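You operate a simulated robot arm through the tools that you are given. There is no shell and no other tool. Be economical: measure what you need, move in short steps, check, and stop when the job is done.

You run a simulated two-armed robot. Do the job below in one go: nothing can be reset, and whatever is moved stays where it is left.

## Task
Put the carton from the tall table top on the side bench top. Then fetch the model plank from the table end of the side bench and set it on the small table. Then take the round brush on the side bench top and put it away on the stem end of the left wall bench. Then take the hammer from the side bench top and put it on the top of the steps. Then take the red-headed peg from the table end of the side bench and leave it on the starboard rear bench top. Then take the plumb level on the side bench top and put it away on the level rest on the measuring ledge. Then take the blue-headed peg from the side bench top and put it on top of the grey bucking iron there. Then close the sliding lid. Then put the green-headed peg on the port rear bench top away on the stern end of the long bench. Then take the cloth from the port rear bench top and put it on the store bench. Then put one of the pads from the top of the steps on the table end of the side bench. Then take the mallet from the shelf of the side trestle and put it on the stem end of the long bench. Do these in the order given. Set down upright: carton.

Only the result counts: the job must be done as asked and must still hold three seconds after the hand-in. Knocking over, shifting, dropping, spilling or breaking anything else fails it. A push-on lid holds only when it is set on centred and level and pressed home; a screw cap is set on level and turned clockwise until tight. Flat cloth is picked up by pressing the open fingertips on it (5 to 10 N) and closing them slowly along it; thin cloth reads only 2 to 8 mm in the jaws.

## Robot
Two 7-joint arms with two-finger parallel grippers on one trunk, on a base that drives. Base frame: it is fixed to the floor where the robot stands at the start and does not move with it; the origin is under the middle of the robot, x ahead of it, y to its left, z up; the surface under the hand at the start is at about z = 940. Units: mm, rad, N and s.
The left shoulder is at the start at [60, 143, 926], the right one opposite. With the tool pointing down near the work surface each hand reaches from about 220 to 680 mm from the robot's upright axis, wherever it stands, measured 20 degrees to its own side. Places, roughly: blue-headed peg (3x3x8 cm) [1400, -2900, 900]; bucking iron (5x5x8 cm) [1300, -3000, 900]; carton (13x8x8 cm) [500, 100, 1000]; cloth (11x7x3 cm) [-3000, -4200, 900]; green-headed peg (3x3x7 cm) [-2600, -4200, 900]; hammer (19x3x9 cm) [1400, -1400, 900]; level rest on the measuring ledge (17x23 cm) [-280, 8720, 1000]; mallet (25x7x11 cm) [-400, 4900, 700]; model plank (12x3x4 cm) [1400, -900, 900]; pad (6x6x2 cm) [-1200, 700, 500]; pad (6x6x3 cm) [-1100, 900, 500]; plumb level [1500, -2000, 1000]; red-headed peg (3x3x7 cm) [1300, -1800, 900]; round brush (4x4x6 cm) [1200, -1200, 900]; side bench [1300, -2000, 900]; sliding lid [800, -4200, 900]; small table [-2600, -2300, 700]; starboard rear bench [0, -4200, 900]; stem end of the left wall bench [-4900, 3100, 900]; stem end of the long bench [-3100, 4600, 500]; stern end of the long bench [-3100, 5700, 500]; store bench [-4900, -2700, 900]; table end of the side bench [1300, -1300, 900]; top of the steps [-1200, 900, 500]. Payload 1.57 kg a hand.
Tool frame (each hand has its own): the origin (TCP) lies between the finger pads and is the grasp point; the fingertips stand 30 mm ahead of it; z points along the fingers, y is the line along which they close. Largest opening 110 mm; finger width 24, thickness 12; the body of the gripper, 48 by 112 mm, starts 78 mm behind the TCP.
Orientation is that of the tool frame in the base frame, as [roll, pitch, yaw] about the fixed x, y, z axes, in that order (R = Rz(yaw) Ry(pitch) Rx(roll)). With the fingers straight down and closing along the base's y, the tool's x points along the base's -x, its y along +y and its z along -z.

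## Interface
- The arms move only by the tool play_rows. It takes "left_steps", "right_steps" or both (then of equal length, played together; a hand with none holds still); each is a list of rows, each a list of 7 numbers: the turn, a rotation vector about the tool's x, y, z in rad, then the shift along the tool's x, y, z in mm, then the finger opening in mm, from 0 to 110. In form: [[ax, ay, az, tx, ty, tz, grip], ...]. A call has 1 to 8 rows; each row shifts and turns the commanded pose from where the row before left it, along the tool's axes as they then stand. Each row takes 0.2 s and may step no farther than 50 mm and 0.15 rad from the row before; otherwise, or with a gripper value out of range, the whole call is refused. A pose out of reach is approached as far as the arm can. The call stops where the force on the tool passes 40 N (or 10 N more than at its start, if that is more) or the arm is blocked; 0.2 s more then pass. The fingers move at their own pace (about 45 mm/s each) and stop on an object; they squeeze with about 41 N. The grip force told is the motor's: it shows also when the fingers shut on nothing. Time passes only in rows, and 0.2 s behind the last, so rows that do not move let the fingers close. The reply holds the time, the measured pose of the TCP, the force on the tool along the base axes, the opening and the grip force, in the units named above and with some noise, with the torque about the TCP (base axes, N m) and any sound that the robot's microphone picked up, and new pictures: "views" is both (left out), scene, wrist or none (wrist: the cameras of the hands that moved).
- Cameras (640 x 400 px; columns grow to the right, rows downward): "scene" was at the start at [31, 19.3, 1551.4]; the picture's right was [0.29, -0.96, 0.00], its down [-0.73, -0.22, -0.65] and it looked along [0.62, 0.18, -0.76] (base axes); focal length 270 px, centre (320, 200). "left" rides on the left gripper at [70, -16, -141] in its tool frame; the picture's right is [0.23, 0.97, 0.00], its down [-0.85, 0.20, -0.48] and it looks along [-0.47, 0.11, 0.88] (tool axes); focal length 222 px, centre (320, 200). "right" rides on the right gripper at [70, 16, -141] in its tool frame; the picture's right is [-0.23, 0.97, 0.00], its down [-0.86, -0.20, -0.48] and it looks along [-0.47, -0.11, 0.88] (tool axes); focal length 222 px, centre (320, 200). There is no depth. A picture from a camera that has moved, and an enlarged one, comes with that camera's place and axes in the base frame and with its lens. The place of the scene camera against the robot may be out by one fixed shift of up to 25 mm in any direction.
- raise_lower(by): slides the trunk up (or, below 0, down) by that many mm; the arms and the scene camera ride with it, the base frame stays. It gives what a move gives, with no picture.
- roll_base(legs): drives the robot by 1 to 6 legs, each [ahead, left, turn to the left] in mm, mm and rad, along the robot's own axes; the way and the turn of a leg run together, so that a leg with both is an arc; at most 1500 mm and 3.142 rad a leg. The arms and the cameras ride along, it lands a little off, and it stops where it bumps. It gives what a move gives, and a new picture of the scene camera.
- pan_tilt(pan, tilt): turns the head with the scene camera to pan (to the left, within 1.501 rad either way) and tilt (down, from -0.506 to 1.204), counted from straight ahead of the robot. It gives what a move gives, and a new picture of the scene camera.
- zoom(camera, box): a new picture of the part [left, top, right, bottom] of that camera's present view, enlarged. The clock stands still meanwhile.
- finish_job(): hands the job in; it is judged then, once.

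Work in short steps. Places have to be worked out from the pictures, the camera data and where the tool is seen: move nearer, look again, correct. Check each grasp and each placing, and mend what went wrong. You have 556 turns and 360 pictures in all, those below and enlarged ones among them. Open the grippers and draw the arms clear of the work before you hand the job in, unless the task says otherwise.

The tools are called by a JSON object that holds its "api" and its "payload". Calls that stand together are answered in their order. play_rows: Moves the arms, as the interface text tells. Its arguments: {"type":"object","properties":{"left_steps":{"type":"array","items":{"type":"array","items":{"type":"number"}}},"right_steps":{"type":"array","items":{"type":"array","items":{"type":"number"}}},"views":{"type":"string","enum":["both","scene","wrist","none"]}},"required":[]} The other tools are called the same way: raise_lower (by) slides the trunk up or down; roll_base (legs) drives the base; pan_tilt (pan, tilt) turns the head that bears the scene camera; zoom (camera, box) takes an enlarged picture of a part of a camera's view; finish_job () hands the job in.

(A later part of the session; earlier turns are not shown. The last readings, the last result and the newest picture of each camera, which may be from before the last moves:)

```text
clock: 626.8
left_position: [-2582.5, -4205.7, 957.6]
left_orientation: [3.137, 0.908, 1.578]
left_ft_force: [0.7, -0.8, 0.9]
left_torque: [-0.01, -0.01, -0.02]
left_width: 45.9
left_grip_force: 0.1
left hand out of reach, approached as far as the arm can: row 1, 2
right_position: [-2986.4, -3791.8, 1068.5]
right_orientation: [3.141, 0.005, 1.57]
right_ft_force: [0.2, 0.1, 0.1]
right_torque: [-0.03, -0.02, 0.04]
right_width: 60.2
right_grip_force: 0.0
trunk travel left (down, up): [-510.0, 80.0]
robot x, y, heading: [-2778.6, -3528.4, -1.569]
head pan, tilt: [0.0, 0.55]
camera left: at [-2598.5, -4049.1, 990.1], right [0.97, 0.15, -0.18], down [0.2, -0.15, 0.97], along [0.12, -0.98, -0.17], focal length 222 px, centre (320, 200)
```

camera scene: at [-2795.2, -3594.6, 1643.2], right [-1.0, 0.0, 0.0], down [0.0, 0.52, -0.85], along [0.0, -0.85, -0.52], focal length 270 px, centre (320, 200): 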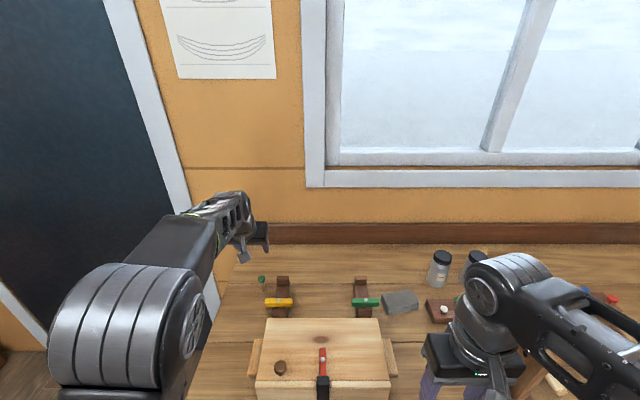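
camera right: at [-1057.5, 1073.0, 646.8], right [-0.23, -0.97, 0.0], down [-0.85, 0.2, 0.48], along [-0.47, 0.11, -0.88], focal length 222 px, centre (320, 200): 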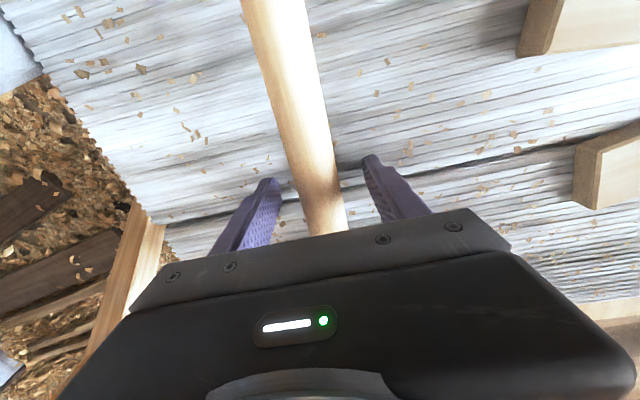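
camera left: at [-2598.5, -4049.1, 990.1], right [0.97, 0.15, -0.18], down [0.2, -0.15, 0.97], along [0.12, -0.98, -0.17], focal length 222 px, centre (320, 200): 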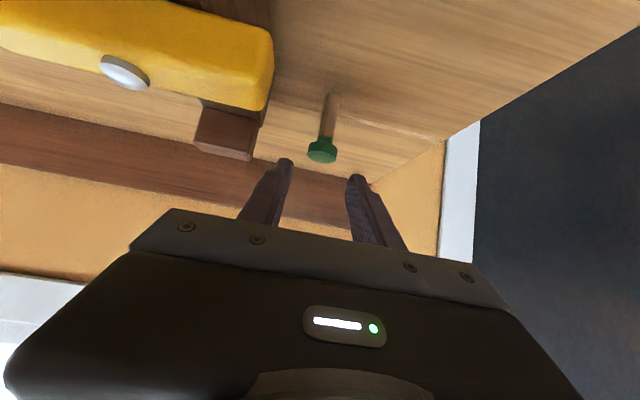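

I do the forward 13 mm by arm and the lowering by the trunk to avoid the joint limit.

{"api": "play_rows", "payload": {"left_steps": [[0, 0, 0, -8.2, 0, 10.5, 46], [0, 0, 0, 0, 0, 0, 46]], "views": "none"}}

{"api": "raise_lower", "payload": {"by": -55}}

{"api": "zoom", "payload": {"camera": "left", "box": [200, 40, 440, 240]}}

```text
clock: 627.4
left_position: [-2582.3, -4217.9, 958.4]
left_orientation: [3.139, 0.909, 1.575]
left_ft_force: [-1.3, -0.2, -0.1]
left_torque: [-0.03, 0.0, 0.0]
left_width: 46.3
left_grip_force: 0.0
right_position: [-2986.0, -3791.7, 1069.2]
right_orientation: [3.141, 0.004, 1.567]
right_ft_force: [0.0, -0.3, 0.9]
right_torque: [-0.03, 0.02, 0.01]
right_width: 59.9
right_grip_force: 0.1
trunk travel left (down, up): [-510.0, 80.0]
robot x, y, heading: [-2782.0, -3530.4, -1.573]
head pan, tilt: [0.0, 0.55]
```

```text
clock: 628.3
left_position: [-2581.5, -4218.8, 908.0]
left_orientation: [-3.138, 0.915, 1.585]
left_ft_force: [6.8, -4.4, 32.3]
left_torque: [3.13, 2.03, -0.26]
left_width: 45.9
left_grip_force: 0.1
right_position: [-2985.2, -3790.3, 1015.0]
right_orientation: [-3.14, 0.004, 1.57]
right_ft_force: [0.0, 0.1, 0.4]
right_torque: [0.01, -0.03, 0.0]
right_width: 59.9
right_grip_force: 0.1
trunk travel left (down, up): [-455.0, 135.0]
robot x, y, heading: [-2786.9, -3529.8, -1.572]
head pan, tilt: [0.0, 0.55]
```

```text
2.00 times, centred on (320, 140) of left
camera zoom: at [-2597.4, -4062.4, 939.2], right [0.97, 0.15, -0.18], down [0.2, -0.14, 0.97], along [0.12, -0.98, -0.17], focal length 444 px, centre (320, 320)
```

zoom: 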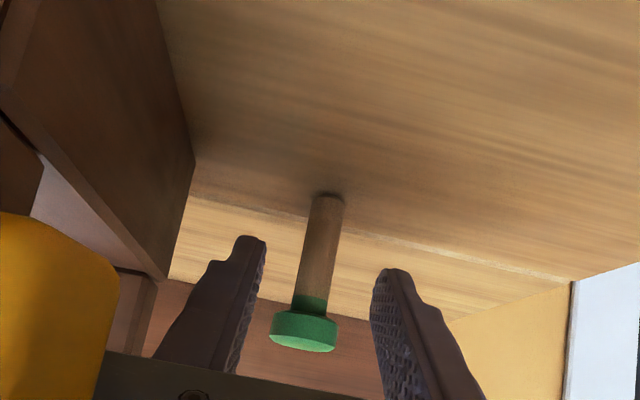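

The gripper body touches the yellow clamp bar. I raise the trunk at once.

{"api": "raise_lower", "payload": {"by": 20}}

{"api": "zoom", "payload": {"camera": "scene", "box": [200, 200, 420, 400]}}

```text
clock: 629.0
left_position: [-2583.5, -4218.4, 920.6]
left_orientation: [3.135, 0.903, 1.575]
left_ft_force: [0.2, -1.0, -0.5]
left_torque: [-0.02, -0.01, 0.0]
left_width: 46.0
left_grip_force: 0.2
right_position: [-2987.2, -3792.2, 1034.3]
right_orientation: [3.141, 0.003, 1.571]
right_ft_force: [-0.2, -0.5, -0.3]
right_torque: [0.01, 0.03, 0.02]
right_width: 60.0
right_grip_force: 0.0
trunk travel left (down, up): [-475.0, 115.0]
robot x, y, heading: [-2778.0, -3528.3, -1.565]
head pan, tilt: [0.0, 0.55]
```

```text
2.00 times, centred on (310, 300) of scene
camera zoom: at [-2795.2, -3594.0, 1528.1], right [-1.0, 0.0, 0.0], down [0.0, 0.52, -0.85], along [0.0, -0.85, -0.52], focal length 540 px, centre (340, 0)
```

zoom: 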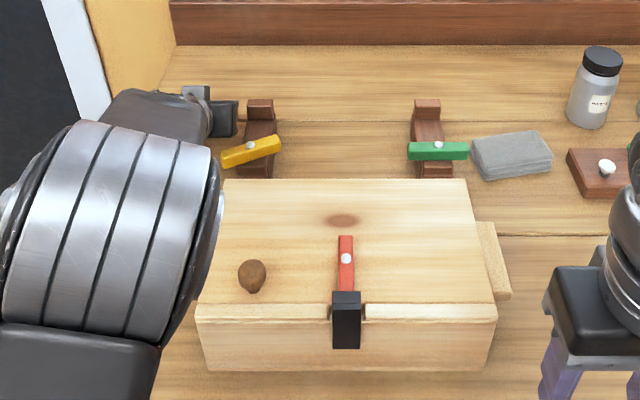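

The yellow turn-button got swung a bit by the touch; I'll set it back after. First I lift, reduce the tilt to ~35° (body higher), and come closer with the base.

{"api": "play_rows", "payload": {"left_steps": [[0, 0, 0, -35, 0, -28, 46], [0, 0, 0, -35, 0, -28, 46], [0, 0.145, 0, 0, 0, 0, 46], [0, 0.145, 0, 0, 0, 0, 46], [0, 0, 0, 0, 0, 0, 46]], "views": "none"}}

{"api": "roll_base", "payload": {"legs": [[27, 0, 0]]}}

{"api": "raise_lower", "payload": {"by": 60}}

```text
clock: 630.2
left_position: [-2581.7, -4217.3, 1015.8]
left_orientation: [3.137, 0.616, 1.578]
left_ft_force: [0.5, 0.2, -0.5]
left_torque: [0.0, 0.0, 0.0]
left_width: 46.2
left_grip_force: 0.0
right_position: [-2986.3, -3790.6, 1033.6]
right_orientation: [-3.141, 0.005, 1.569]
right_ft_force: [-0.3, 0.3, -0.3]
right_torque: [0.01, -0.01, 0.0]
right_width: 60.1
right_grip_force: 0.1
trunk travel left (down, up): [-475.0, 115.0]
robot x, y, heading: [-2783.4, -3530.3, -1.567]
head pan, tilt: [0.0, 0.55]
```

```text
clock: 631.0
left_position: [-2581.7, -4246.6, 1013.6]
left_orientation: [3.139, 0.614, 1.578]
left_ft_force: [-0.2, -0.8, -0.4]
left_torque: [0.0, 0.05, 0.01]
left_width: 46.0
left_grip_force: 0.1
right_position: [-2985.0, -3820.0, 1033.4]
right_orientation: [3.14, 0.004, 1.569]
right_ft_force: [-0.2, -0.5, 0.0]
right_torque: [0.04, -0.01, 0.0]
right_width: 59.9
right_grip_force: 0.1
trunk travel left (down, up): [-475.0, 115.0]
robot x, y, heading: [-2782.1, -3561.7, -1.57]
head pan, tilt: [0.0, 0.55]
camera scene: at [-2795.1, -3622.6, 1528.2], right [-1.0, 0.0, 0.0], down [0.0, 0.52, -0.85], along [0.0, -0.85, -0.52], focal length 270 px, centre (320, 200)
```

scene: 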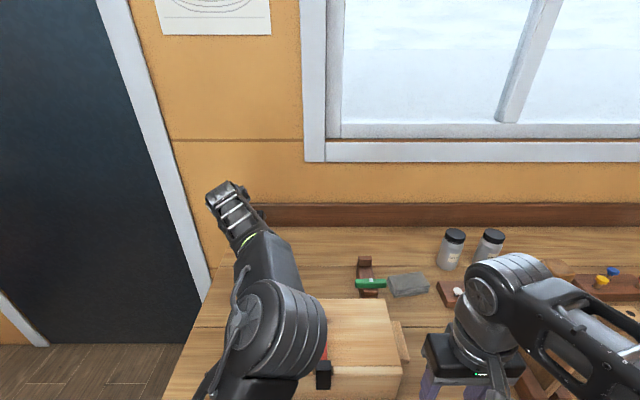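

```text
clock: 632.0
left_position: [-2581.7, -4245.4, 1074.0]
left_orientation: [3.141, 0.614, 1.576]
left_ft_force: [0.2, 0.8, -0.9]
left_torque: [-0.01, -0.02, 0.02]
left_width: 46.1
left_grip_force: 0.2
right_position: [-2984.8, -3818.3, 1093.9]
right_orientation: [-3.14, 0.003, 1.569]
right_ft_force: [-0.4, -0.1, -0.3]
right_torque: [0.04, 0.01, -0.01]
right_width: 59.8
right_grip_force: 0.1
trunk travel left (down, up): [-535.0, 55.0]
robot x, y, heading: [-2783.0, -3557.5, -1.569]
head pan, tilt: [0.0, 0.55]
```

Move over the peg and down to z≈955, then look.

{"api": "play_rows", "payload": {"left_steps": [[0, 0, 0, 29, 0, 28, 46], [0, 0, 0, 29, 0, 28, 46], [0, 0, 0, 29, 0, 28, 46], [0, 0, 0, 0, 0, 0, 46]], "views": "both"}}

```text
clock: 633.0
left_position: [-2582.8, -4223.2, 955.7]
left_orientation: [3.14, 0.616, 1.577]
left_ft_force: [-0.6, 0.0, 0.6]
left_torque: [-0.02, 0.0, -0.01]
left_width: 46.0
left_grip_force: 0.1
right_position: [-2986.0, -3818.9, 1093.7]
right_orientation: [3.141, 0.002, 1.57]
right_ft_force: [-0.6, 0.6, 0.1]
right_torque: [0.04, 0.0, 0.01]
right_width: 59.9
right_grip_force: 0.0
trunk travel left (down, up): [-535.0, 55.0]
robot x, y, heading: [-2780.9, -3555.1, -1.568]
head pan, tilt: [0.0, 0.55]
camera scene: at [-2795.2, -3620.4, 1588.3], right [-1.0, 0.0, 0.0], down [0.0, 0.52, -0.85], along [0.0, -0.85, -0.52], focal length 270 px, centre (320, 200)
camera left: at [-2598.3, -4081.3, 1030.6], right [0.97, 0.19, -0.13], down [0.2, -0.42, 0.89], along [0.12, -0.89, -0.45], focal length 222 px, centre (320, 200)
```

scene: 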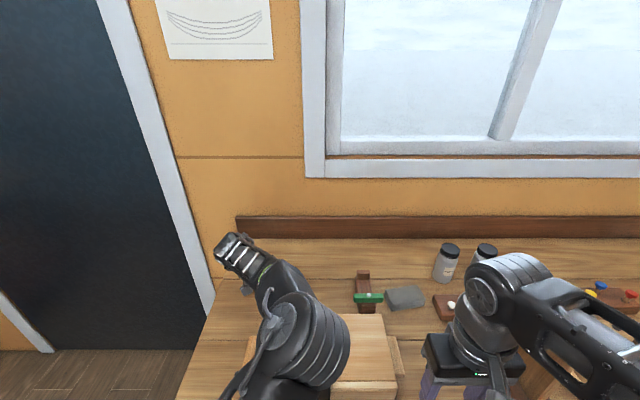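
left: 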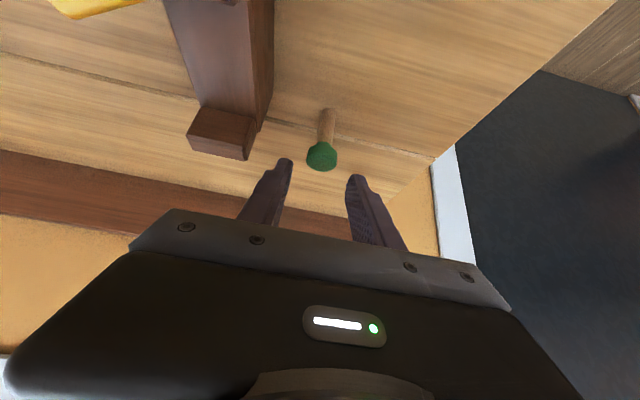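

Peg centred. Descend the last 54 mm in two rows and close.

{"api": "play_rows", "payload": {"left_steps": [[0, 0, 0, 15.5, 0, 22, 46], [0, 0, 0, 14.5, 0, 21, 46], [0, 0, 0, 0, 0, 0, 46]], "views": "wrist"}}

```text
clock: 633.8
left_position: [-2581.1, -4222.5, 903.7]
left_orientation: [3.14, 0.616, 1.578]
left_ft_force: [0.4, 0.0, 0.5]
left_torque: [0.02, 0.03, -0.01]
left_width: 46.1
left_grip_force: 0.0
right_position: [-2986.1, -3819.0, 1094.0]
right_orientation: [3.141, 0.003, 1.569]
right_ft_force: [0.2, 0.7, 0.1]
right_torque: [0.0, -0.02, -0.03]
right_width: 59.9
right_grip_force: 0.0
trunk travel left (down, up): [-535.0, 55.0]
robot x, y, heading: [-2780.6, -3557.8, -1.565]
head pan, tilt: [0.0, 0.55]
camera left: at [-2598.0, -4082.1, 978.6], right [0.97, 0.19, -0.13], down [0.2, -0.42, 0.89], along [0.12, -0.89, -0.45], focal length 222 px, centre (320, 200)
```

left: 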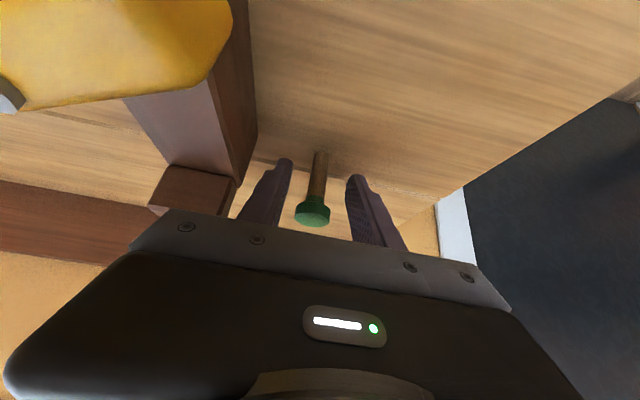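

No contact; the peg is between the pads. Close and lift.

{"api": "play_rows", "payload": {"left_steps": [[0, 0, 0, 0, 0, 0, 30], [0, 0, 0, 0, 0, 0, 10], [0, 0, 0, 0, 0, 0, 10], [0, 0, 0, 0, 0, 0, 10]], "views": "none"}}

{"api": "play_rows", "payload": {"left_steps": [[0, 0, 0, -17, 0, -24, 10], [0, 0, 0, -20, 0, -28, 10], [0, 0, 0, -25, 0, -35, 10], [0, 0, 0, -25, 0, -35, 10], [0, 0, 0, 0, 0, 0, 10]], "views": "wrist"}}

```text
clock: 634.8
left_position: [-2582.3, -4223.4, 903.7]
left_orientation: [3.14, 0.617, 1.577]
left_ft_force: [0.4, -1.3, -0.5]
left_torque: [0.01, 0.02, 0.0]
left_width: 23.1
left_grip_force: 35.4
right_position: [-2984.5, -3818.0, 1092.6]
right_orientation: [3.14, 0.004, 1.568]
right_ft_force: [0.0, -0.2, 0.2]
right_torque: [-0.01, -0.01, 0.01]
right_width: 60.1
right_grip_force: 0.0
trunk travel left (down, up): [-535.0, 55.0]
robot x, y, heading: [-2784.7, -3556.1, -1.568]
head pan, tilt: [0.0, 0.55]
```

```text
clock: 636.0
left_position: [-2580.3, -4224.9, 1053.1]
left_orientation: [3.141, 0.617, 1.578]
left_ft_force: [-0.1, -0.9, -1.3]
left_torque: [-0.04, -0.02, -0.01]
left_width: 21.0
left_grip_force: 34.1
right_position: [-2986.0, -3818.1, 1091.7]
right_orientation: [3.141, 0.003, 1.569]
right_ft_force: [-0.3, 0.1, -0.6]
right_torque: [-0.02, 0.05, 0.0]
right_width: 60.1
right_grip_force: 0.1
trunk travel left (down, up): [-535.0, 55.0]
robot x, y, heading: [-2784.9, -3558.4, -1.569]
head pan, tilt: [0.0, 0.55]
camera left: at [-2596.4, -4084.0, 1127.9], right [0.97, 0.19, -0.13], down [0.2, -0.42, 0.89], along [0.12, -0.89, -0.45], focal length 222 px, centre (320, 200)
```

left: 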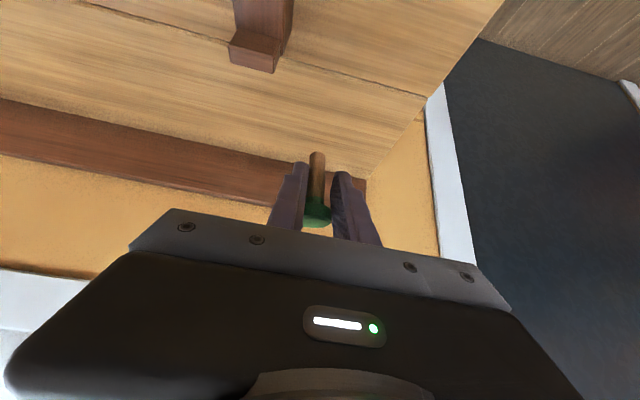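

Green peg held. I back off and inspect the yellow turn-button.

{"api": "roll_base", "payload": {"legs": [[-300, 0, 0]]}}

{"api": "zoom", "payload": {"camera": "scene", "box": [240, 190, 440, 290]}}

```text
clock: 638.0
left_position: [-2580.0, -3931.6, 1052.8]
left_orientation: [3.14, 0.618, 1.578]
left_ft_force: [0.0, 0.0, -1.3]
left_torque: [-0.02, 0.04, 0.0]
left_width: 12.2
left_grip_force: 13.2
right_position: [-2986.2, -3525.9, 1094.4]
right_orientation: [3.141, 0.005, 1.572]
right_ft_force: [0.1, 1.6, -0.3]
right_torque: [-0.04, -0.03, -0.04]
right_width: 60.0
right_grip_force: 0.0
trunk travel left (down, up): [-535.0, 55.0]
robot x, y, heading: [-2781.9, -3264.9, -1.57]
head pan, tilt: [0.0, 0.55]
camera scene: at [-2795.0, -3326.4, 1588.4], right [-1.0, 0.0, 0.0], down [0.0, 0.52, -0.85], along [0.0, -0.85, -0.52], focal length 270 px, centre (320, 200)
```

scene: 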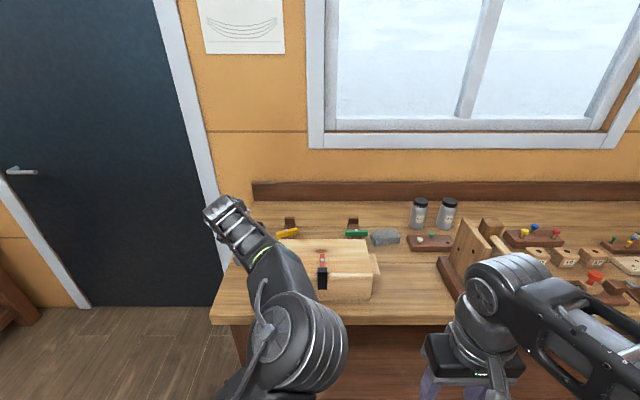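

```text
3.20 times, centred on (340, 240) of scene
camera zoom: at [-2795.0, -3326.4, 1588.4], right [-1.0, 0.0, 0.0], down [0.0, 0.52, -0.85], along [0.0, -0.85, -0.52], focal length 864 px, centre (256, 72)
```

zoom: 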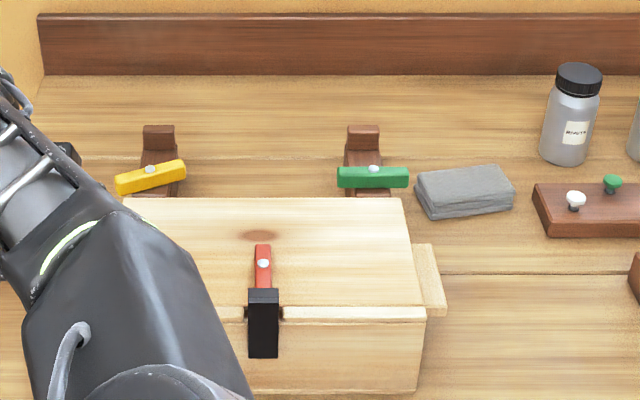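

The grip width fell to 12 mm; I check the peg in the hand.

{"api": "play_rows", "payload": {"left_steps": [[0, 0, 0, 0, 0, 0, 8], [0, 0, 0, 0, 0, 0, 8]], "views": "wrist"}}

```text
clock: 638.6
left_position: [-2580.4, -3932.0, 1052.1]
left_orientation: [3.138, 0.616, 1.578]
left_ft_force: [-0.9, -0.2, -0.6]
left_torque: [0.01, -0.01, 0.0]
left_width: 11.8
left_grip_force: 29.3
right_position: [-2985.7, -3525.3, 1092.9]
right_orientation: [3.14, 0.005, 1.57]
right_ft_force: [0.0, -0.6, -0.2]
right_torque: [-0.02, -0.01, 0.03]
right_width: 60.2
right_grip_force: 0.0
trunk travel left (down, up): [-535.0, 55.0]
robot x, y, heading: [-2779.7, -3264.9, -1.569]
head pan, tilt: [0.0, 0.55]
camera left: at [-2596.1, -3791.2, 1127.4], right [0.97, 0.19, -0.13], down [0.2, -0.42, 0.89], along [0.12, -0.89, -0.45], focal length 222 px, centre (320, 200)
```

left: 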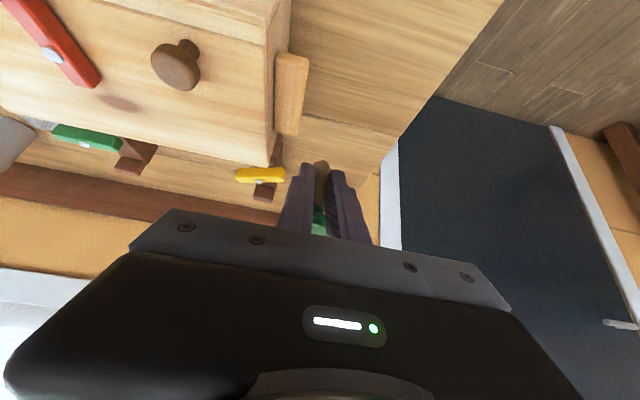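

{"api": "zoom", "payload": {"camera": "left", "box": [260, 130, 380, 250]}}

```text
3.33 times, centred on (320, 190) of left
camera zoom: at [-2596.1, -3791.2, 1127.4], right [0.97, 0.19, -0.13], down [0.2, -0.42, 0.89], along [0.12, -0.89, -0.45], focal length 740 px, centre (320, 233)
```

zoom: 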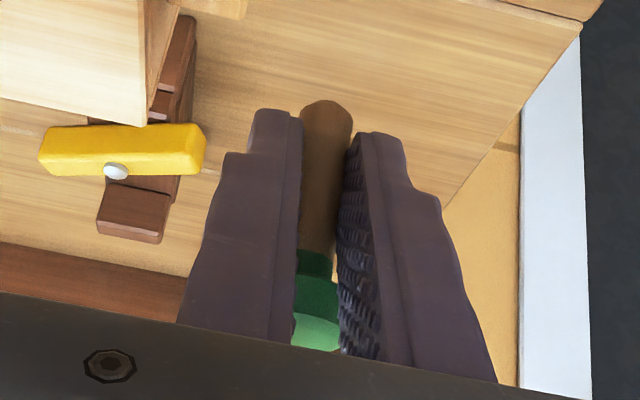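

The peg is being squeezed out of the pads. The free bench corner is right below; I set it down there to regrip.

{"api": "play_rows", "payload": {"left_steps": [[0, 0, 0, 25, 0, 35.5, 8], [0, 0, 0, 25, 0, 35.5, 8], [0, 0, 0, 22, 0, 31, 8], [0, 0, 0, 0, 0, 0, 8]], "views": "wrist"}}

```text
clock: 639.6
left_position: [-2581.6, -3933.9, 929.7]
left_orientation: [3.137, 0.616, 1.576]
left_ft_force: [0.2, -0.1, 1.0]
left_torque: [0.01, -0.02, 0.01]
left_width: 11.6
left_grip_force: 29.6
right_position: [-2985.4, -3526.2, 1093.9]
right_orientation: [-3.141, 0.004, 1.572]
right_ft_force: [-1.1, 0.9, 0.4]
right_torque: [0.03, -0.01, 0.0]
right_width: 59.9
right_grip_force: 0.1
trunk travel left (down, up): [-535.0, 55.0]
robot x, y, heading: [-2781.9, -3264.8, -1.572]
head pan, tilt: [0.0, 0.55]
camera left: at [-2597.1, -3791.9, 1003.9], right [0.97, 0.19, -0.13], down [0.2, -0.42, 0.89], along [0.12, -0.89, -0.45], focal length 222 px, centre (320, 200)
```

left: 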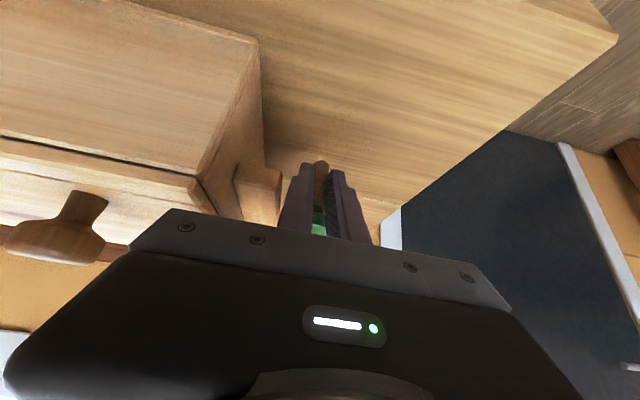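

The box end is close; I shift 40 mm to +x, then lower to the bench.

{"api": "play_rows", "payload": {"left_steps": [[0, 0, 0, 0, 20, 0, 8], [0, 0, 0, 0, 20, 0, 8], [0, 0, 0, 6, 0, 8, 8], [0, 0, 0, 3, 0, 4.5, 8]], "views": "none"}}

{"api": "play_rows", "payload": {"left_steps": [[0, 0, 0, 2.3, 0, 3.3, 8], [0, 0, 0, 2.3, 0, 3.3, 8]], "views": "none"}}

```text
clock: 640.6
left_position: [-2551.6, -3931.6, 914.3]
left_orientation: [3.137, 0.62, 1.575]
left_ft_force: [-0.1, -0.1, -0.3]
left_torque: [-0.01, 0.0, -0.01]
left_width: 11.9
left_grip_force: 29.0
left hand out of reach, approached as far as the arm can: row 2
right_position: [-2985.3, -3525.9, 1093.6]
right_orientation: [-3.141, 0.002, 1.571]
right_ft_force: [0.7, 0.8, -0.5]
right_torque: [-0.01, 0.0, -0.03]
right_width: 59.9
right_grip_force: 0.1
trunk travel left (down, up): [-535.0, 55.0]
robot x, y, heading: [-2783.7, -3263.5, -1.57]
head pan, tilt: [0.0, 0.55]
```

```text
clock: 641.2
left_position: [-2550.8, -3929.8, 909.0]
left_orientation: [3.137, 0.616, 1.578]
left_ft_force: [0.0, -0.5, -0.2]
left_torque: [0.05, 0.0, 0.04]
left_width: 11.5
left_grip_force: 29.5
left hand out of reach, approached as far as the arm can: row 2
right_position: [-2985.2, -3526.1, 1093.2]
right_orientation: [3.14, 0.005, 1.57]
right_ft_force: [-0.5, 0.3, 0.5]
right_torque: [0.0, -0.05, 0.02]
right_width: 59.8
right_grip_force: 0.1
trunk travel left (down, up): [-535.0, 55.0]
robot x, y, heading: [-2780.0, -3269.3, -1.562]
head pan, tilt: [0.0, 0.55]
```

I finish lowering with the trunk.

{"api": "raise_lower", "payload": {"by": -5}}

{"api": "raise_lower", "payload": {"by": -4}}

{"api": "zoom", "payload": {"camera": "left", "box": [230, 100, 410, 260]}}

```text
clock: 641.8
left_position: [-2551.4, -3929.6, 903.9]
left_orientation: [3.14, 0.616, 1.578]
left_ft_force: [-0.5, -0.5, -0.4]
left_torque: [0.02, 0.01, 0.03]
left_width: 11.6
left_grip_force: 29.5
right_position: [-2986.3, -3526.3, 1088.9]
right_orientation: [-3.141, 0.002, 1.572]
right_ft_force: [-1.2, -0.3, 0.6]
right_torque: [0.02, -0.01, 0.04]
right_width: 60.0
right_grip_force: 0.1
trunk travel left (down, up): [-530.0, 60.0]
robot x, y, heading: [-2783.6, -3263.7, -1.571]
head pan, tilt: [0.0, 0.55]
```

```text
clock: 642.3
left_position: [-2551.8, -3930.8, 901.0]
left_orientation: [3.139, 0.617, 1.577]
left_ft_force: [1.1, -0.5, -1.0]
left_torque: [0.01, 0.02, 0.02]
left_width: 11.7
left_grip_force: 29.2
right_position: [-2985.8, -3526.6, 1084.7]
right_orientation: [3.141, 0.004, 1.571]
right_ft_force: [0.3, -0.6, -1.0]
right_torque: [0.0, -0.02, 0.02]
right_width: 59.7
right_grip_force: 0.0
trunk travel left (down, up): [-526.0, 64.0]
robot x, y, heading: [-2781.4, -3261.8, -1.573]
head pan, tilt: [0.0, 0.55]
```

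```text
2.50 times, centred on (320, 180) of left
camera zoom: at [-2567.7, -3789.1, 976.0], right [0.97, 0.19, -0.13], down [0.2, -0.42, 0.89], along [0.12, -0.89, -0.45], focal length 555 px, centre (320, 250)
```

zoom: 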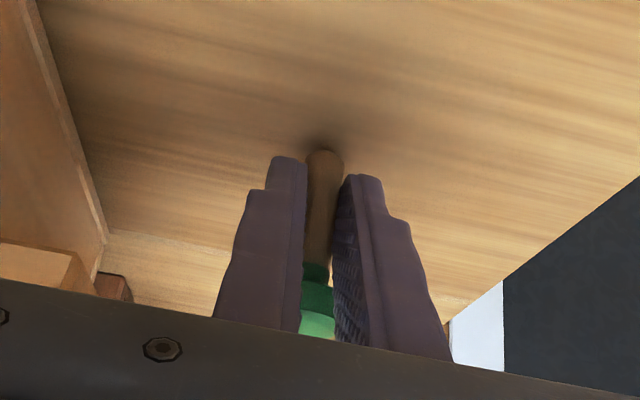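

{"api": "raise_lower", "payload": {"by": -3}}

{"api": "raise_lower", "payload": {"by": -3}}

```text
clock: 642.8
left_position: [-2551.7, -3929.8, 897.3]
left_orientation: [3.139, 0.618, 1.579]
left_ft_force: [0.8, -0.2, 2.2]
left_torque: [-0.05, -0.02, -0.02]
left_width: 11.7
left_grip_force: 28.7
right_position: [-2986.0, -3525.7, 1081.8]
right_orientation: [-3.141, 0.005, 1.571]
right_ft_force: [0.0, -0.7, 0.1]
right_torque: [-0.01, 0.01, 0.0]
right_width: 60.0
right_grip_force: 0.0
trunk travel left (down, up): [-523.0, 67.0]
robot x, y, heading: [-2781.7, -3268.1, -1.573]
head pan, tilt: [0.0, 0.55]
```

```text
clock: 643.3
left_position: [-2551.7, -3929.4, 897.7]
left_orientation: [3.138, 0.624, 1.578]
left_ft_force: [1.1, -0.4, 18.1]
left_torque: [-0.34, -0.02, 0.01]
left_width: 11.8
left_grip_force: 28.9
right_position: [-2985.3, -3524.9, 1079.5]
right_orientation: [3.141, 0.005, 1.569]
right_ft_force: [-0.7, -0.1, -0.7]
right_torque: [-0.03, -0.01, -0.02]
right_width: 59.9
right_grip_force: 0.1
trunk travel left (down, up): [-520.0, 70.0]
robot x, y, heading: [-2783.1, -3266.5, -1.571]
head pan, tilt: [0.0, 0.55]
```

Contact. I ease 2 mm and open slowly.

{"api": "raise_lower", "payload": {"by": 2}}

{"api": "play_rows", "payload": {"left_steps": [[0, 0, 0, 0, 0, 0, 14], [0, 0, 0, 0, 0, 0, 20], [0, 0, 0, 0, 0, 0, 30], [0, 0, 0, 0, 0, 0, 40], [0, 0, 0, 0, 0, 0, 46]], "views": "wrist"}}

```text
clock: 643.9
left_position: [-2552.9, -3931.2, 898.2]
left_orientation: [3.139, 0.619, 1.579]
left_ft_force: [0.6, -3.8, 14.4]
left_torque: [-0.41, -0.05, 0.03]
left_width: 11.5
left_grip_force: 29.6
right_position: [-2986.0, -3525.6, 1080.4]
right_orientation: [-3.14, 0.007, 1.571]
right_ft_force: [0.3, 0.2, -0.6]
right_torque: [-0.03, -0.03, 0.01]
right_width: 60.2
right_grip_force: 0.1
trunk travel left (down, up): [-522.0, 68.0]
robot x, y, heading: [-2784.9, -3266.0, -1.569]
head pan, tilt: [0.0, 0.55]
```

```text
clock: 645.0
left_position: [-2551.7, -3930.2, 896.7]
left_orientation: [3.137, 0.617, 1.578]
left_ft_force: [0.8, 0.9, -0.2]
left_torque: [-0.01, -0.01, 0.0]
left_width: 45.9
left_grip_force: 0.0
right_position: [-2985.2, -3525.6, 1080.8]
right_orientation: [-3.14, 0.003, 1.571]
right_ft_force: [0.7, 0.2, 1.0]
right_torque: [-0.02, 0.0, -0.02]
right_width: 60.4
right_grip_force: 0.0
trunk travel left (down, up): [-522.0, 68.0]
robot x, y, heading: [-2779.6, -3265.3, -1.569]
head pan, tilt: [0.0, 0.55]
camera left: at [-2567.7, -3789.1, 972.0], right [0.97, 0.19, -0.13], down [0.2, -0.42, 0.89], along [0.12, -0.89, -0.45], focal length 222 px, centre (320, 200)
```

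left: 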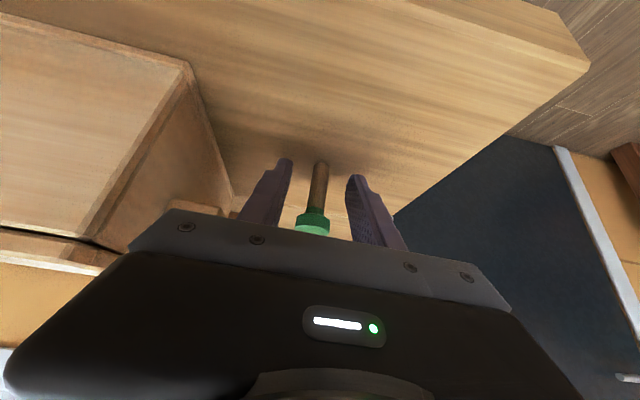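

The peg stands upright at about [-2551,-3938] near the front. I rise, make the tool vertical, come closer and regrip properly.

{"api": "play_rows", "payload": {"left_steps": [[0, 0, 0, -21, 0, -30, 50], [0, 0, 0, -21, 0, -30, 60], [0, 0, 0, -21, 0, -30, 60], [0, 0, 0, -15, 0, -21, 60], [0, 0, 0, 0, 0, 0, 60]], "views": "none"}}

{"api": "roll_base", "payload": {"legs": [[130, 0, 0]]}}

{"api": "play_rows", "payload": {"left_steps": [[0, 0.125, 0, 0, 0, 0, 60], [0, 0.125, 0, 0, 0, 0, 60], [0, 0.125, 0, 0, 0, 0, 60], [0, 0.125, 0, 0, 0, 0, 60], [0, 0.117, 0, 0, 0, 0, 60], [0, 0, 0, 0, 0, 0, 60]], "views": "wrist"}}

```text
clock: 646.2
left_position: [-2552.3, -3929.0, 1031.8]
left_orientation: [3.139, 0.617, 1.578]
left_ft_force: [0.5, 0.1, 0.1]
left_torque: [-0.02, 0.0, -0.03]
left_width: 59.8
left_grip_force: 0.1
right_position: [-2984.6, -3525.5, 1081.0]
right_orientation: [3.141, 0.005, 1.571]
right_ft_force: [-0.1, -0.4, -0.4]
right_torque: [0.02, 0.03, 0.02]
right_width: 60.0
right_grip_force: 0.0
trunk travel left (down, up): [-522.0, 68.0]
robot x, y, heading: [-2780.0, -3264.0, -1.569]
head pan, tilt: [0.0, 0.55]
```

```text
clock: 647.5
left_position: [-2554.9, -4060.1, 1029.8]
left_orientation: [3.138, 0.615, 1.575]
left_ft_force: [0.6, -0.8, -0.1]
left_torque: [0.0, 0.04, 0.0]
left_width: 59.9
left_grip_force: 0.1
right_position: [-2987.5, -3654.9, 1080.0]
right_orientation: [-3.141, 0.003, 1.568]
right_ft_force: [0.2, -0.8, 0.1]
right_torque: [0.06, -0.04, -0.01]
right_width: 60.0
right_grip_force: 0.0
trunk travel left (down, up): [-522.0, 68.0]
robot x, y, heading: [-2780.3, -3397.8, -1.573]
head pan, tilt: [0.0, 0.55]
camera scene: at [-2795.3, -3458.4, 1575.2], right [-1.0, 0.0, 0.0], down [0.0, 0.52, -0.85], along [0.0, -0.85, -0.52], focal length 270 px, centre (320, 200)
```

scene: 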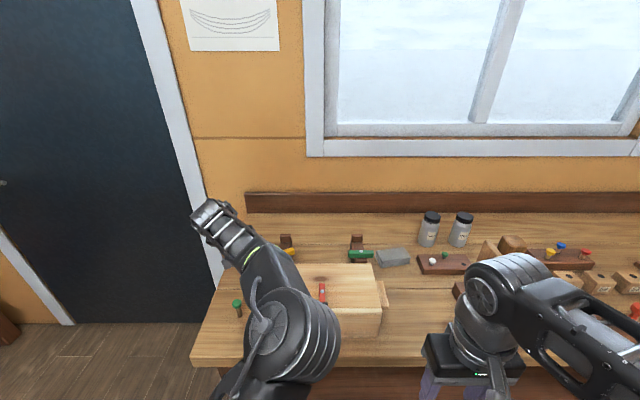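

```text
clock: 648.9
left_position: [-2595.0, -3968.6, 1030.4]
left_orientation: [3.139, 0.004, 1.578]
left_ft_force: [-0.8, -0.4, 0.0]
left_torque: [-0.01, 0.02, -0.02]
left_width: 60.1
left_grip_force: 0.0
left hand out of reach, approached as far as the arm can: row 2, 3, 4, 5
right_position: [-2987.4, -3655.1, 1079.6]
right_orientation: [-3.141, 0.002, 1.567]
right_ft_force: [-0.7, 0.1, 0.4]
right_torque: [-0.03, 0.02, 0.01]
right_width: 60.1
right_grip_force: 0.1
trunk travel left (down, up): [-522.0, 68.0]
robot x, y, heading: [-2783.4, -3394.2, -1.575]
head pan, tilt: [0.0, 0.55]
camera left: at [-2611.3, -3894.9, 1172.4], right [0.97, 0.23, 0.0], down [0.2, -0.85, 0.48], along [0.12, -0.47, -0.88], focal length 222 px, centre (320, 200)
```

left: 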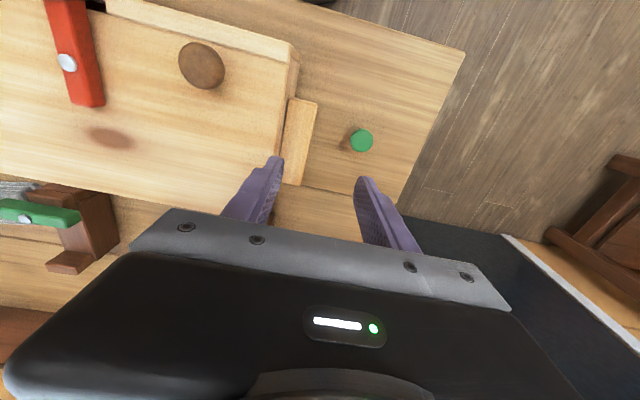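

Peg head at [-2551,-3942]. I shift the base 44 left and the hand 26 back, then descend vertically.

{"api": "roll_base", "payload": {"legs": [[-26, 46, 0]]}}

{"api": "play_rows", "payload": {"left_steps": [[0, 0, 0, 0, 0, 30, 46], [0, 0, 0, 0, 0, 0, 46]], "views": "wrist"}}

```text
clock: 649.9
left_position: [-2547.4, -3942.4, 1031.2]
left_orientation: [3.14, 0.005, 1.578]
left_ft_force: [-0.3, 0.4, 0.4]
left_torque: [-0.02, 0.04, 0.01]
left_width: 59.9
left_grip_force: 0.1
right_position: [-2938.7, -3627.9, 1080.9]
right_orientation: [-3.14, 0.005, 1.57]
right_ft_force: [0.6, -0.4, 0.4]
right_torque: [-0.02, 0.04, -0.04]
right_width: 60.2
right_grip_force: 0.0
trunk travel left (down, up): [-522.0, 68.0]
robot x, y, heading: [-2734.6, -3369.4, -1.571]
head pan, tilt: [0.0, 0.55]
camera scene: at [-2747.3, -3430.1, 1575.4], right [-1.0, 0.0, 0.0], down [0.0, 0.52, -0.85], along [0.0, -0.85, -0.52], focal length 270 px, centre (320, 200)
```

scene: 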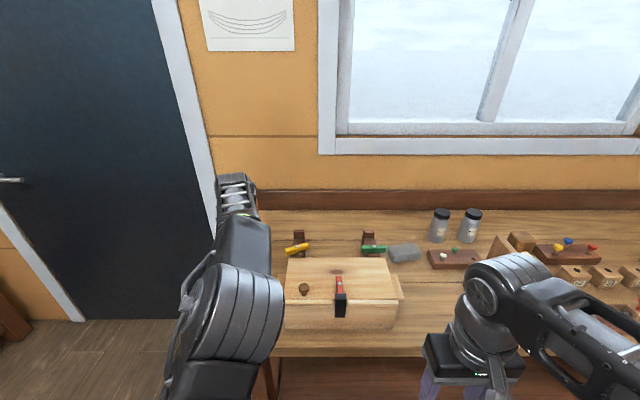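

```text
clock: 650.5
left_position: [-2549.3, -3942.7, 1002.0]
left_orientation: [3.139, 0.005, 1.578]
left_ft_force: [0.4, 0.2, 0.4]
left_torque: [-0.01, 0.01, -0.01]
left_width: 46.0
left_grip_force: 0.0
right_position: [-2940.2, -3629.4, 1080.7]
right_orientation: [3.141, 0.005, 1.571]
right_ft_force: [0.1, 0.1, 1.0]
right_torque: [0.0, -0.01, 0.02]
right_width: 60.1
right_grip_force: 0.1
trunk travel left (down, up): [-522.0, 68.0]
robot x, y, heading: [-2737.9, -3368.8, -1.572]
head pan, tilt: [0.0, 0.55]
camera left: at [-2565.3, -3869.4, 1142.7], right [0.97, 0.23, 0.0], down [0.2, -0.85, 0.48], along [0.12, -0.47, -0.88], focal length 222 px, centre (320, 200)
```

left: 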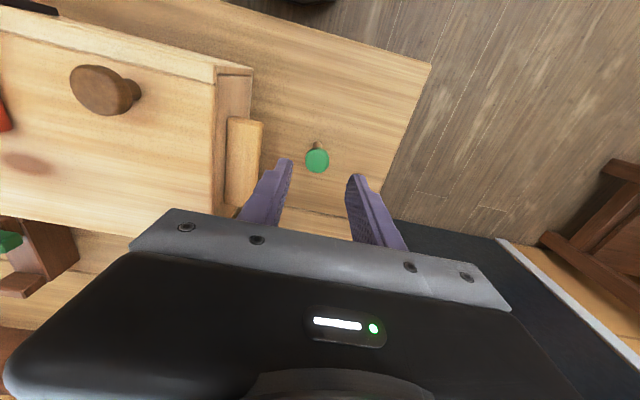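

Perfectly centred. Descend to 900 and grip.

{"api": "play_rows", "payload": {"left_steps": [[0, 0, 0, 0, 0, 40, 46], [0, 0, 0, 0, 0, 40, 46], [0, 0, 0, 0, 0, 22, 46], [0, 0, 0, 0, 0, 0, 20], [0, 0, 0, 0, 0, 0, 10], [0, 0, 0, 0, 0, 0, 10], [0, 0, 0, 0, 0, 0, 10]], "views": "none"}}

{"api": "play_rows", "payload": {"left_steps": [[0, 0, 0, 0, 0, -40, 10], [0, 0, 0, 0, 0, -45, 10], [0, 0, 0, 0, 0, -45, 10], [0, 0, 0, 0, 0, 0, 10]], "views": "wrist"}}

```text
clock: 652.1
left_position: [-2552.1, -3940.7, 901.2]
left_orientation: [3.138, 0.005, 1.577]
left_ft_force: [-0.7, 0.1, 0.1]
left_torque: [-0.04, 0.01, 0.02]
left_width: 23.6
left_grip_force: 35.8
left hand out of reach, approached as far as the arm can: row 3
right_position: [-2941.7, -3628.9, 1080.8]
right_orientation: [-3.141, 0.003, 1.569]
right_ft_force: [-0.4, 0.4, -0.4]
right_torque: [0.01, 0.02, 0.04]
right_width: 60.4
right_grip_force: 0.0
trunk travel left (down, up): [-522.0, 68.0]
robot x, y, heading: [-2739.2, -3367.5, -1.569]
head pan, tilt: [0.0, 0.55]
```

```text
clock: 653.1
left_position: [-2552.0, -3938.9, 1031.8]
left_orientation: [3.137, 0.006, 1.58]
left_ft_force: [0.1, -1.2, 0.4]
left_torque: [-0.02, 0.02, -0.02]
left_width: 23.2
left_grip_force: 36.0
right_position: [-2940.0, -3629.8, 1079.8]
right_orientation: [3.141, 0.004, 1.57]
right_ft_force: [-0.7, 0.1, -0.3]
right_torque: [-0.02, -0.03, -0.02]
right_width: 60.1
right_grip_force: 0.1
trunk travel left (down, up): [-522.0, 68.0]
robot x, y, heading: [-2735.9, -3368.2, -1.57]
head pan, tilt: [0.0, 0.55]
camera left: at [-2567.7, -3865.4, 1172.3], right [0.97, 0.23, 0.0], down [0.2, -0.85, 0.48], along [0.12, -0.47, -0.88], focal length 222 px, centre (320, 200)
```

left: 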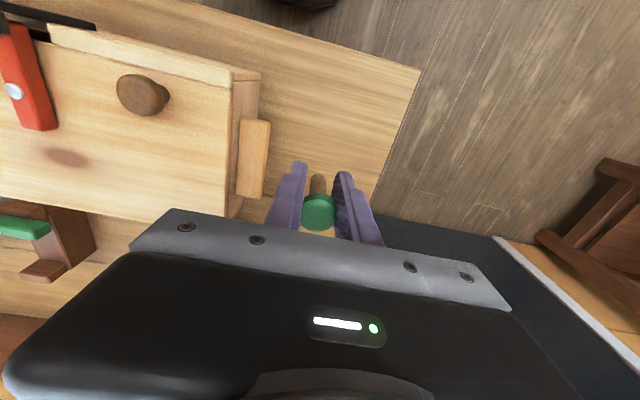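

Green peg held securely. I set off for the long bench: around the small table and up the west lane.

{"api": "roll_base", "payload": {"legs": [[-150, 0, 0], [0, -980, 0], [0, 0, 3.14], [1450, 0, 0], [1450, 0, 0]]}}

```text
clock: 679.8
left_position: [-3849.7, 201.8, 1030.7]
left_orientation: [3.14, 0.004, -1.566]
left_ft_force: [0.4, 0.2, -0.4]
left_torque: [-0.04, -0.01, -0.01]
left_width: 23.2
left_grip_force: 35.8
right_position: [-3462.6, -108.0, 1080.8]
right_orientation: [3.141, 0.003, -1.576]
right_ft_force: [-0.7, 1.4, -0.6]
right_torque: [-0.03, 0.02, 0.02]
right_width: 60.1
right_grip_force: 0.1
trunk travel left (down, up): [-522.0, 68.0]
robot x, y, heading: [-3664.4, -368.0, 1.568]
head pan, tilt: [0.0, 0.55]
camera scene: at [-3679.6, -310.1, 1575.3], right [1.0, 0.0, 0.0], down [0.0, -0.52, -0.85], along [0.0, 0.85, -0.52], focal length 270 px, centre (320, 200)
```

scene: 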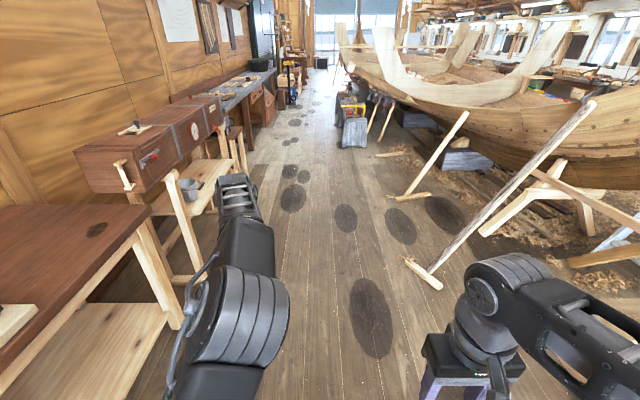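

Lane clear. I shift to x≈-3900 and go north to y≈5450.

{"api": "roll_base", "payload": {"legs": [[1430, 240, 0], [1450, 0, 0], [1450, 0, 0]]}}

{"api": "roll_base", "payload": {"legs": [[1400, 0, 0], [0, 0, -1.57]]}}

```text
clock: 700.8
left_position: [-4169.2, 4562.0, 1030.3]
left_orientation: [3.141, 0.006, -1.546]
left_ft_force: [0.4, 0.4, -0.7]
left_torque: [-0.02, 0.02, 0.0]
left_width: 23.3
left_grip_force: 36.0
right_position: [-3776.1, 4261.6, 1080.6]
right_orientation: [3.141, 0.004, -1.558]
right_ft_force: [0.4, -0.7, -0.9]
right_torque: [-0.01, -0.03, 0.0]
right_width: 60.0
right_grip_force: 0.0
trunk travel left (down, up): [-522.0, 68.0]
robot x, y, heading: [-3975.9, 3998.4, 1.586]
head pan, tilt: [0.0, 0.55]
camera scene: at [-3989.3, 4053.7, 1575.3], right [1.0, 0.02, 0.0], down [0.01, -0.52, -0.85], along [-0.01, 0.85, -0.52], focal length 270 px, centre (320, 200)
```

scene: 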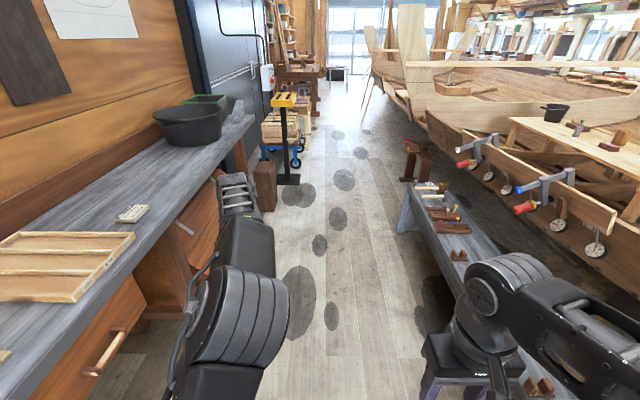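

```text
clock: 711.5
left_position: [-3460.1, 5581.3, 1030.7]
left_orientation: [3.138, 0.005, -3.099]
left_ft_force: [0.2, -0.4, -0.5]
left_torque: [0.0, -0.01, -0.03]
left_width: 23.5
left_grip_force: 35.4
right_position: [-3755.0, 5181.9, 1079.5]
right_orientation: [3.142, 0.005, -3.11]
right_ft_force: [0.0, 0.0, 0.4]
right_torque: [0.0, 0.0, -0.02]
right_width: 60.2
right_grip_force: 0.1
trunk travel left (down, up): [-522.0, 68.0]
robot x, y, heading: [-4023.5, 5377.4, 0.03]
head pan, tilt: [0.0, 0.55]
camera scene: at [-3976.1, 5375.5, 1575.3], right [0.03, -1.0, 0.0], down [-0.52, -0.02, -0.85], along [0.85, 0.03, -0.52], focal length 270 px, centre (320, 200)
```

scene: 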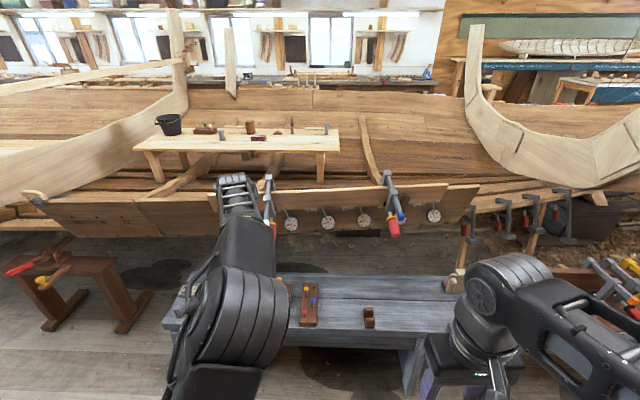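

I pan left to see the stern end past the arm.

{"api": "pan_tilt", "payload": {"pan": 0.75, "tilt": 0.75}}

```text
clock: 712.6
left_position: [-3459.5, 5581.7, 1030.4]
left_orientation: [3.137, 0.004, -3.097]
left_ft_force: [0.0, 0.6, -0.1]
left_torque: [0.03, -0.01, 0.0]
left_width: 23.0
left_grip_force: 35.6
right_position: [-3753.9, 5181.6, 1079.8]
right_orientation: [3.14, 0.005, -3.107]
right_ft_force: [0.0, 0.2, -0.1]
right_torque: [-0.01, -0.03, 0.01]
right_width: 60.3
right_grip_force: 0.0
trunk travel left (down, up): [-522.0, 68.0]
robot x, y, heading: [-4023.4, 5379.0, 0.031]
head pan, tilt: [0.75, 0.75]
camera scene: at [-4007.1, 5431.1, 1557.9], right [0.71, -0.71, 0.0], down [-0.48, -0.48, -0.73], along [0.52, 0.52, -0.68], focal length 270 px, centre (320, 200)
```

scene: 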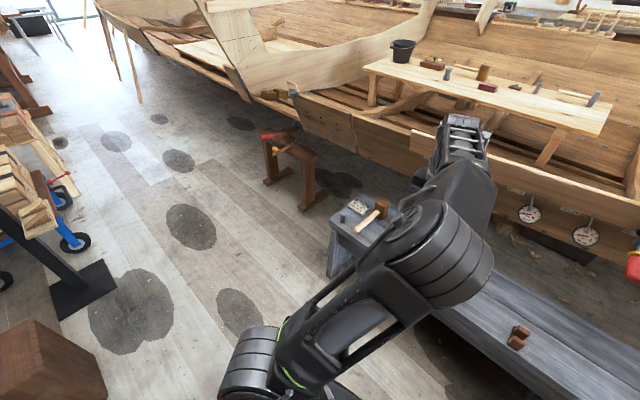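

Free area around y 5500–5850. I drive so the hand comes over [-3200,5650], then lower the trunk.

{"api": "roll_base", "payload": {"legs": [[0, 62, -0.03], [255, 0, 0]]}}

{"api": "raise_lower", "payload": {"by": -380}}

{"api": "play_rows", "payload": {"left_steps": [[0, 0, 0, 0, 0, 0, 10]], "views": "wrist"}}

```text
clock: 715.1
left_position: [-3201.0, 5624.1, 1029.7]
left_orientation: [3.138, 0.004, -3.13]
left_ft_force: [0.3, 0.7, -1.2]
left_torque: [0.03, 0.03, 0.02]
left_width: 23.3
left_grip_force: 35.7
right_position: [-3509.6, 5236.1, 1080.1]
right_orientation: [-3.141, 0.004, -3.141]
right_ft_force: [-0.3, 0.3, 0.5]
right_torque: [-0.02, 0.02, -0.01]
right_width: 60.1
right_grip_force: 0.0
trunk travel left (down, up): [-522.0, 68.0]
robot x, y, heading: [-3774.7, 5439.2, 0.002]
head pan, tilt: [0.75, 0.75]
camera scene: at [-3752.4, 5492.6, 1557.9], right [0.68, -0.73, 0.0], down [-0.5, -0.47, -0.73], along [0.53, 0.5, -0.68], focal length 270 px, centre (320, 200)
```

scene: 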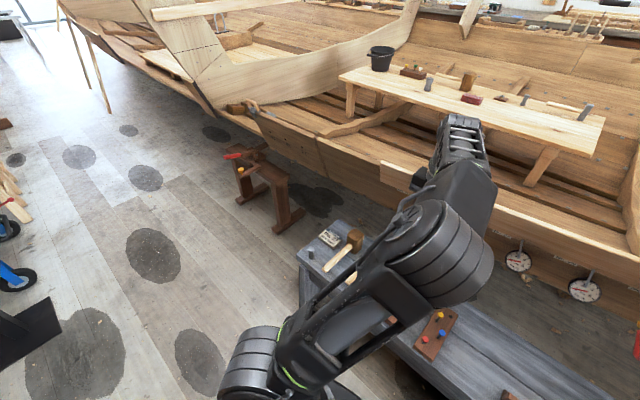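

```text
clock: 715.9
left_position: [-3203.4, 5624.8, 1008.8]
left_orientation: [3.141, 0.015, -3.133]
left_ft_force: [-12.3, -2.9, 17.6]
left_torque: [-0.23, 0.16, -0.3]
left_width: 23.4
left_grip_force: 35.5
right_position: [-3512.4, 5235.3, 1052.2]
right_orientation: [-3.141, 0.007, 3.141]
right_ft_force: [0.3, 1.4, 0.1]
right_torque: [-0.02, 0.0, 0.0]
right_width: 60.0
right_grip_force: 0.2
trunk travel left (down, up): [-493.0, 97.0]
robot x, y, heading: [-3772.8, 5441.0, 0.004]
head pan, tilt: [0.75, 0.75]
stopped: the force on the tool passed its limit at 49 N (the readings are from after the stop); the commanded pose is now the measured one
```

```text
clock: 716.3
left_position: [-3203.0, 5625.0, 1009.6]
left_orientation: [3.138, 0.016, -3.131]
left_ft_force: [-11.2, -1.7, 17.7]
left_torque: [-0.2, 0.09, -0.35]
left_width: 23.1
left_grip_force: 35.2
right_position: [-3512.2, 5234.3, 1052.1]
right_orientation: [3.141, 0.007, 3.141]
right_ft_force: [-0.7, 0.8, 0.5]
right_torque: [-0.03, -0.02, -0.02]
right_width: 60.1
right_grip_force: 0.1
trunk travel left (down, up): [-493.0, 97.0]
robot x, y, heading: [-3771.3, 5436.5, 0.003]
head pan, tilt: [0.75, 0.75]
camera left: at [-3273.2, 5610.0, 1149.4], right [-0.24, 0.97, 0.0], down [0.84, 0.21, 0.49], along [0.48, 0.12, -0.87], focal length 222 px, centre (320, 200)
```

left: 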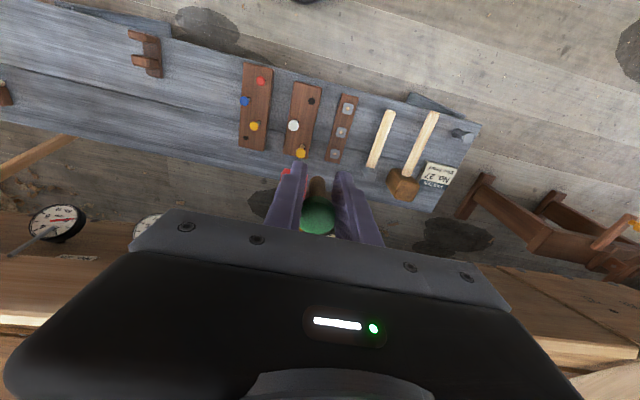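

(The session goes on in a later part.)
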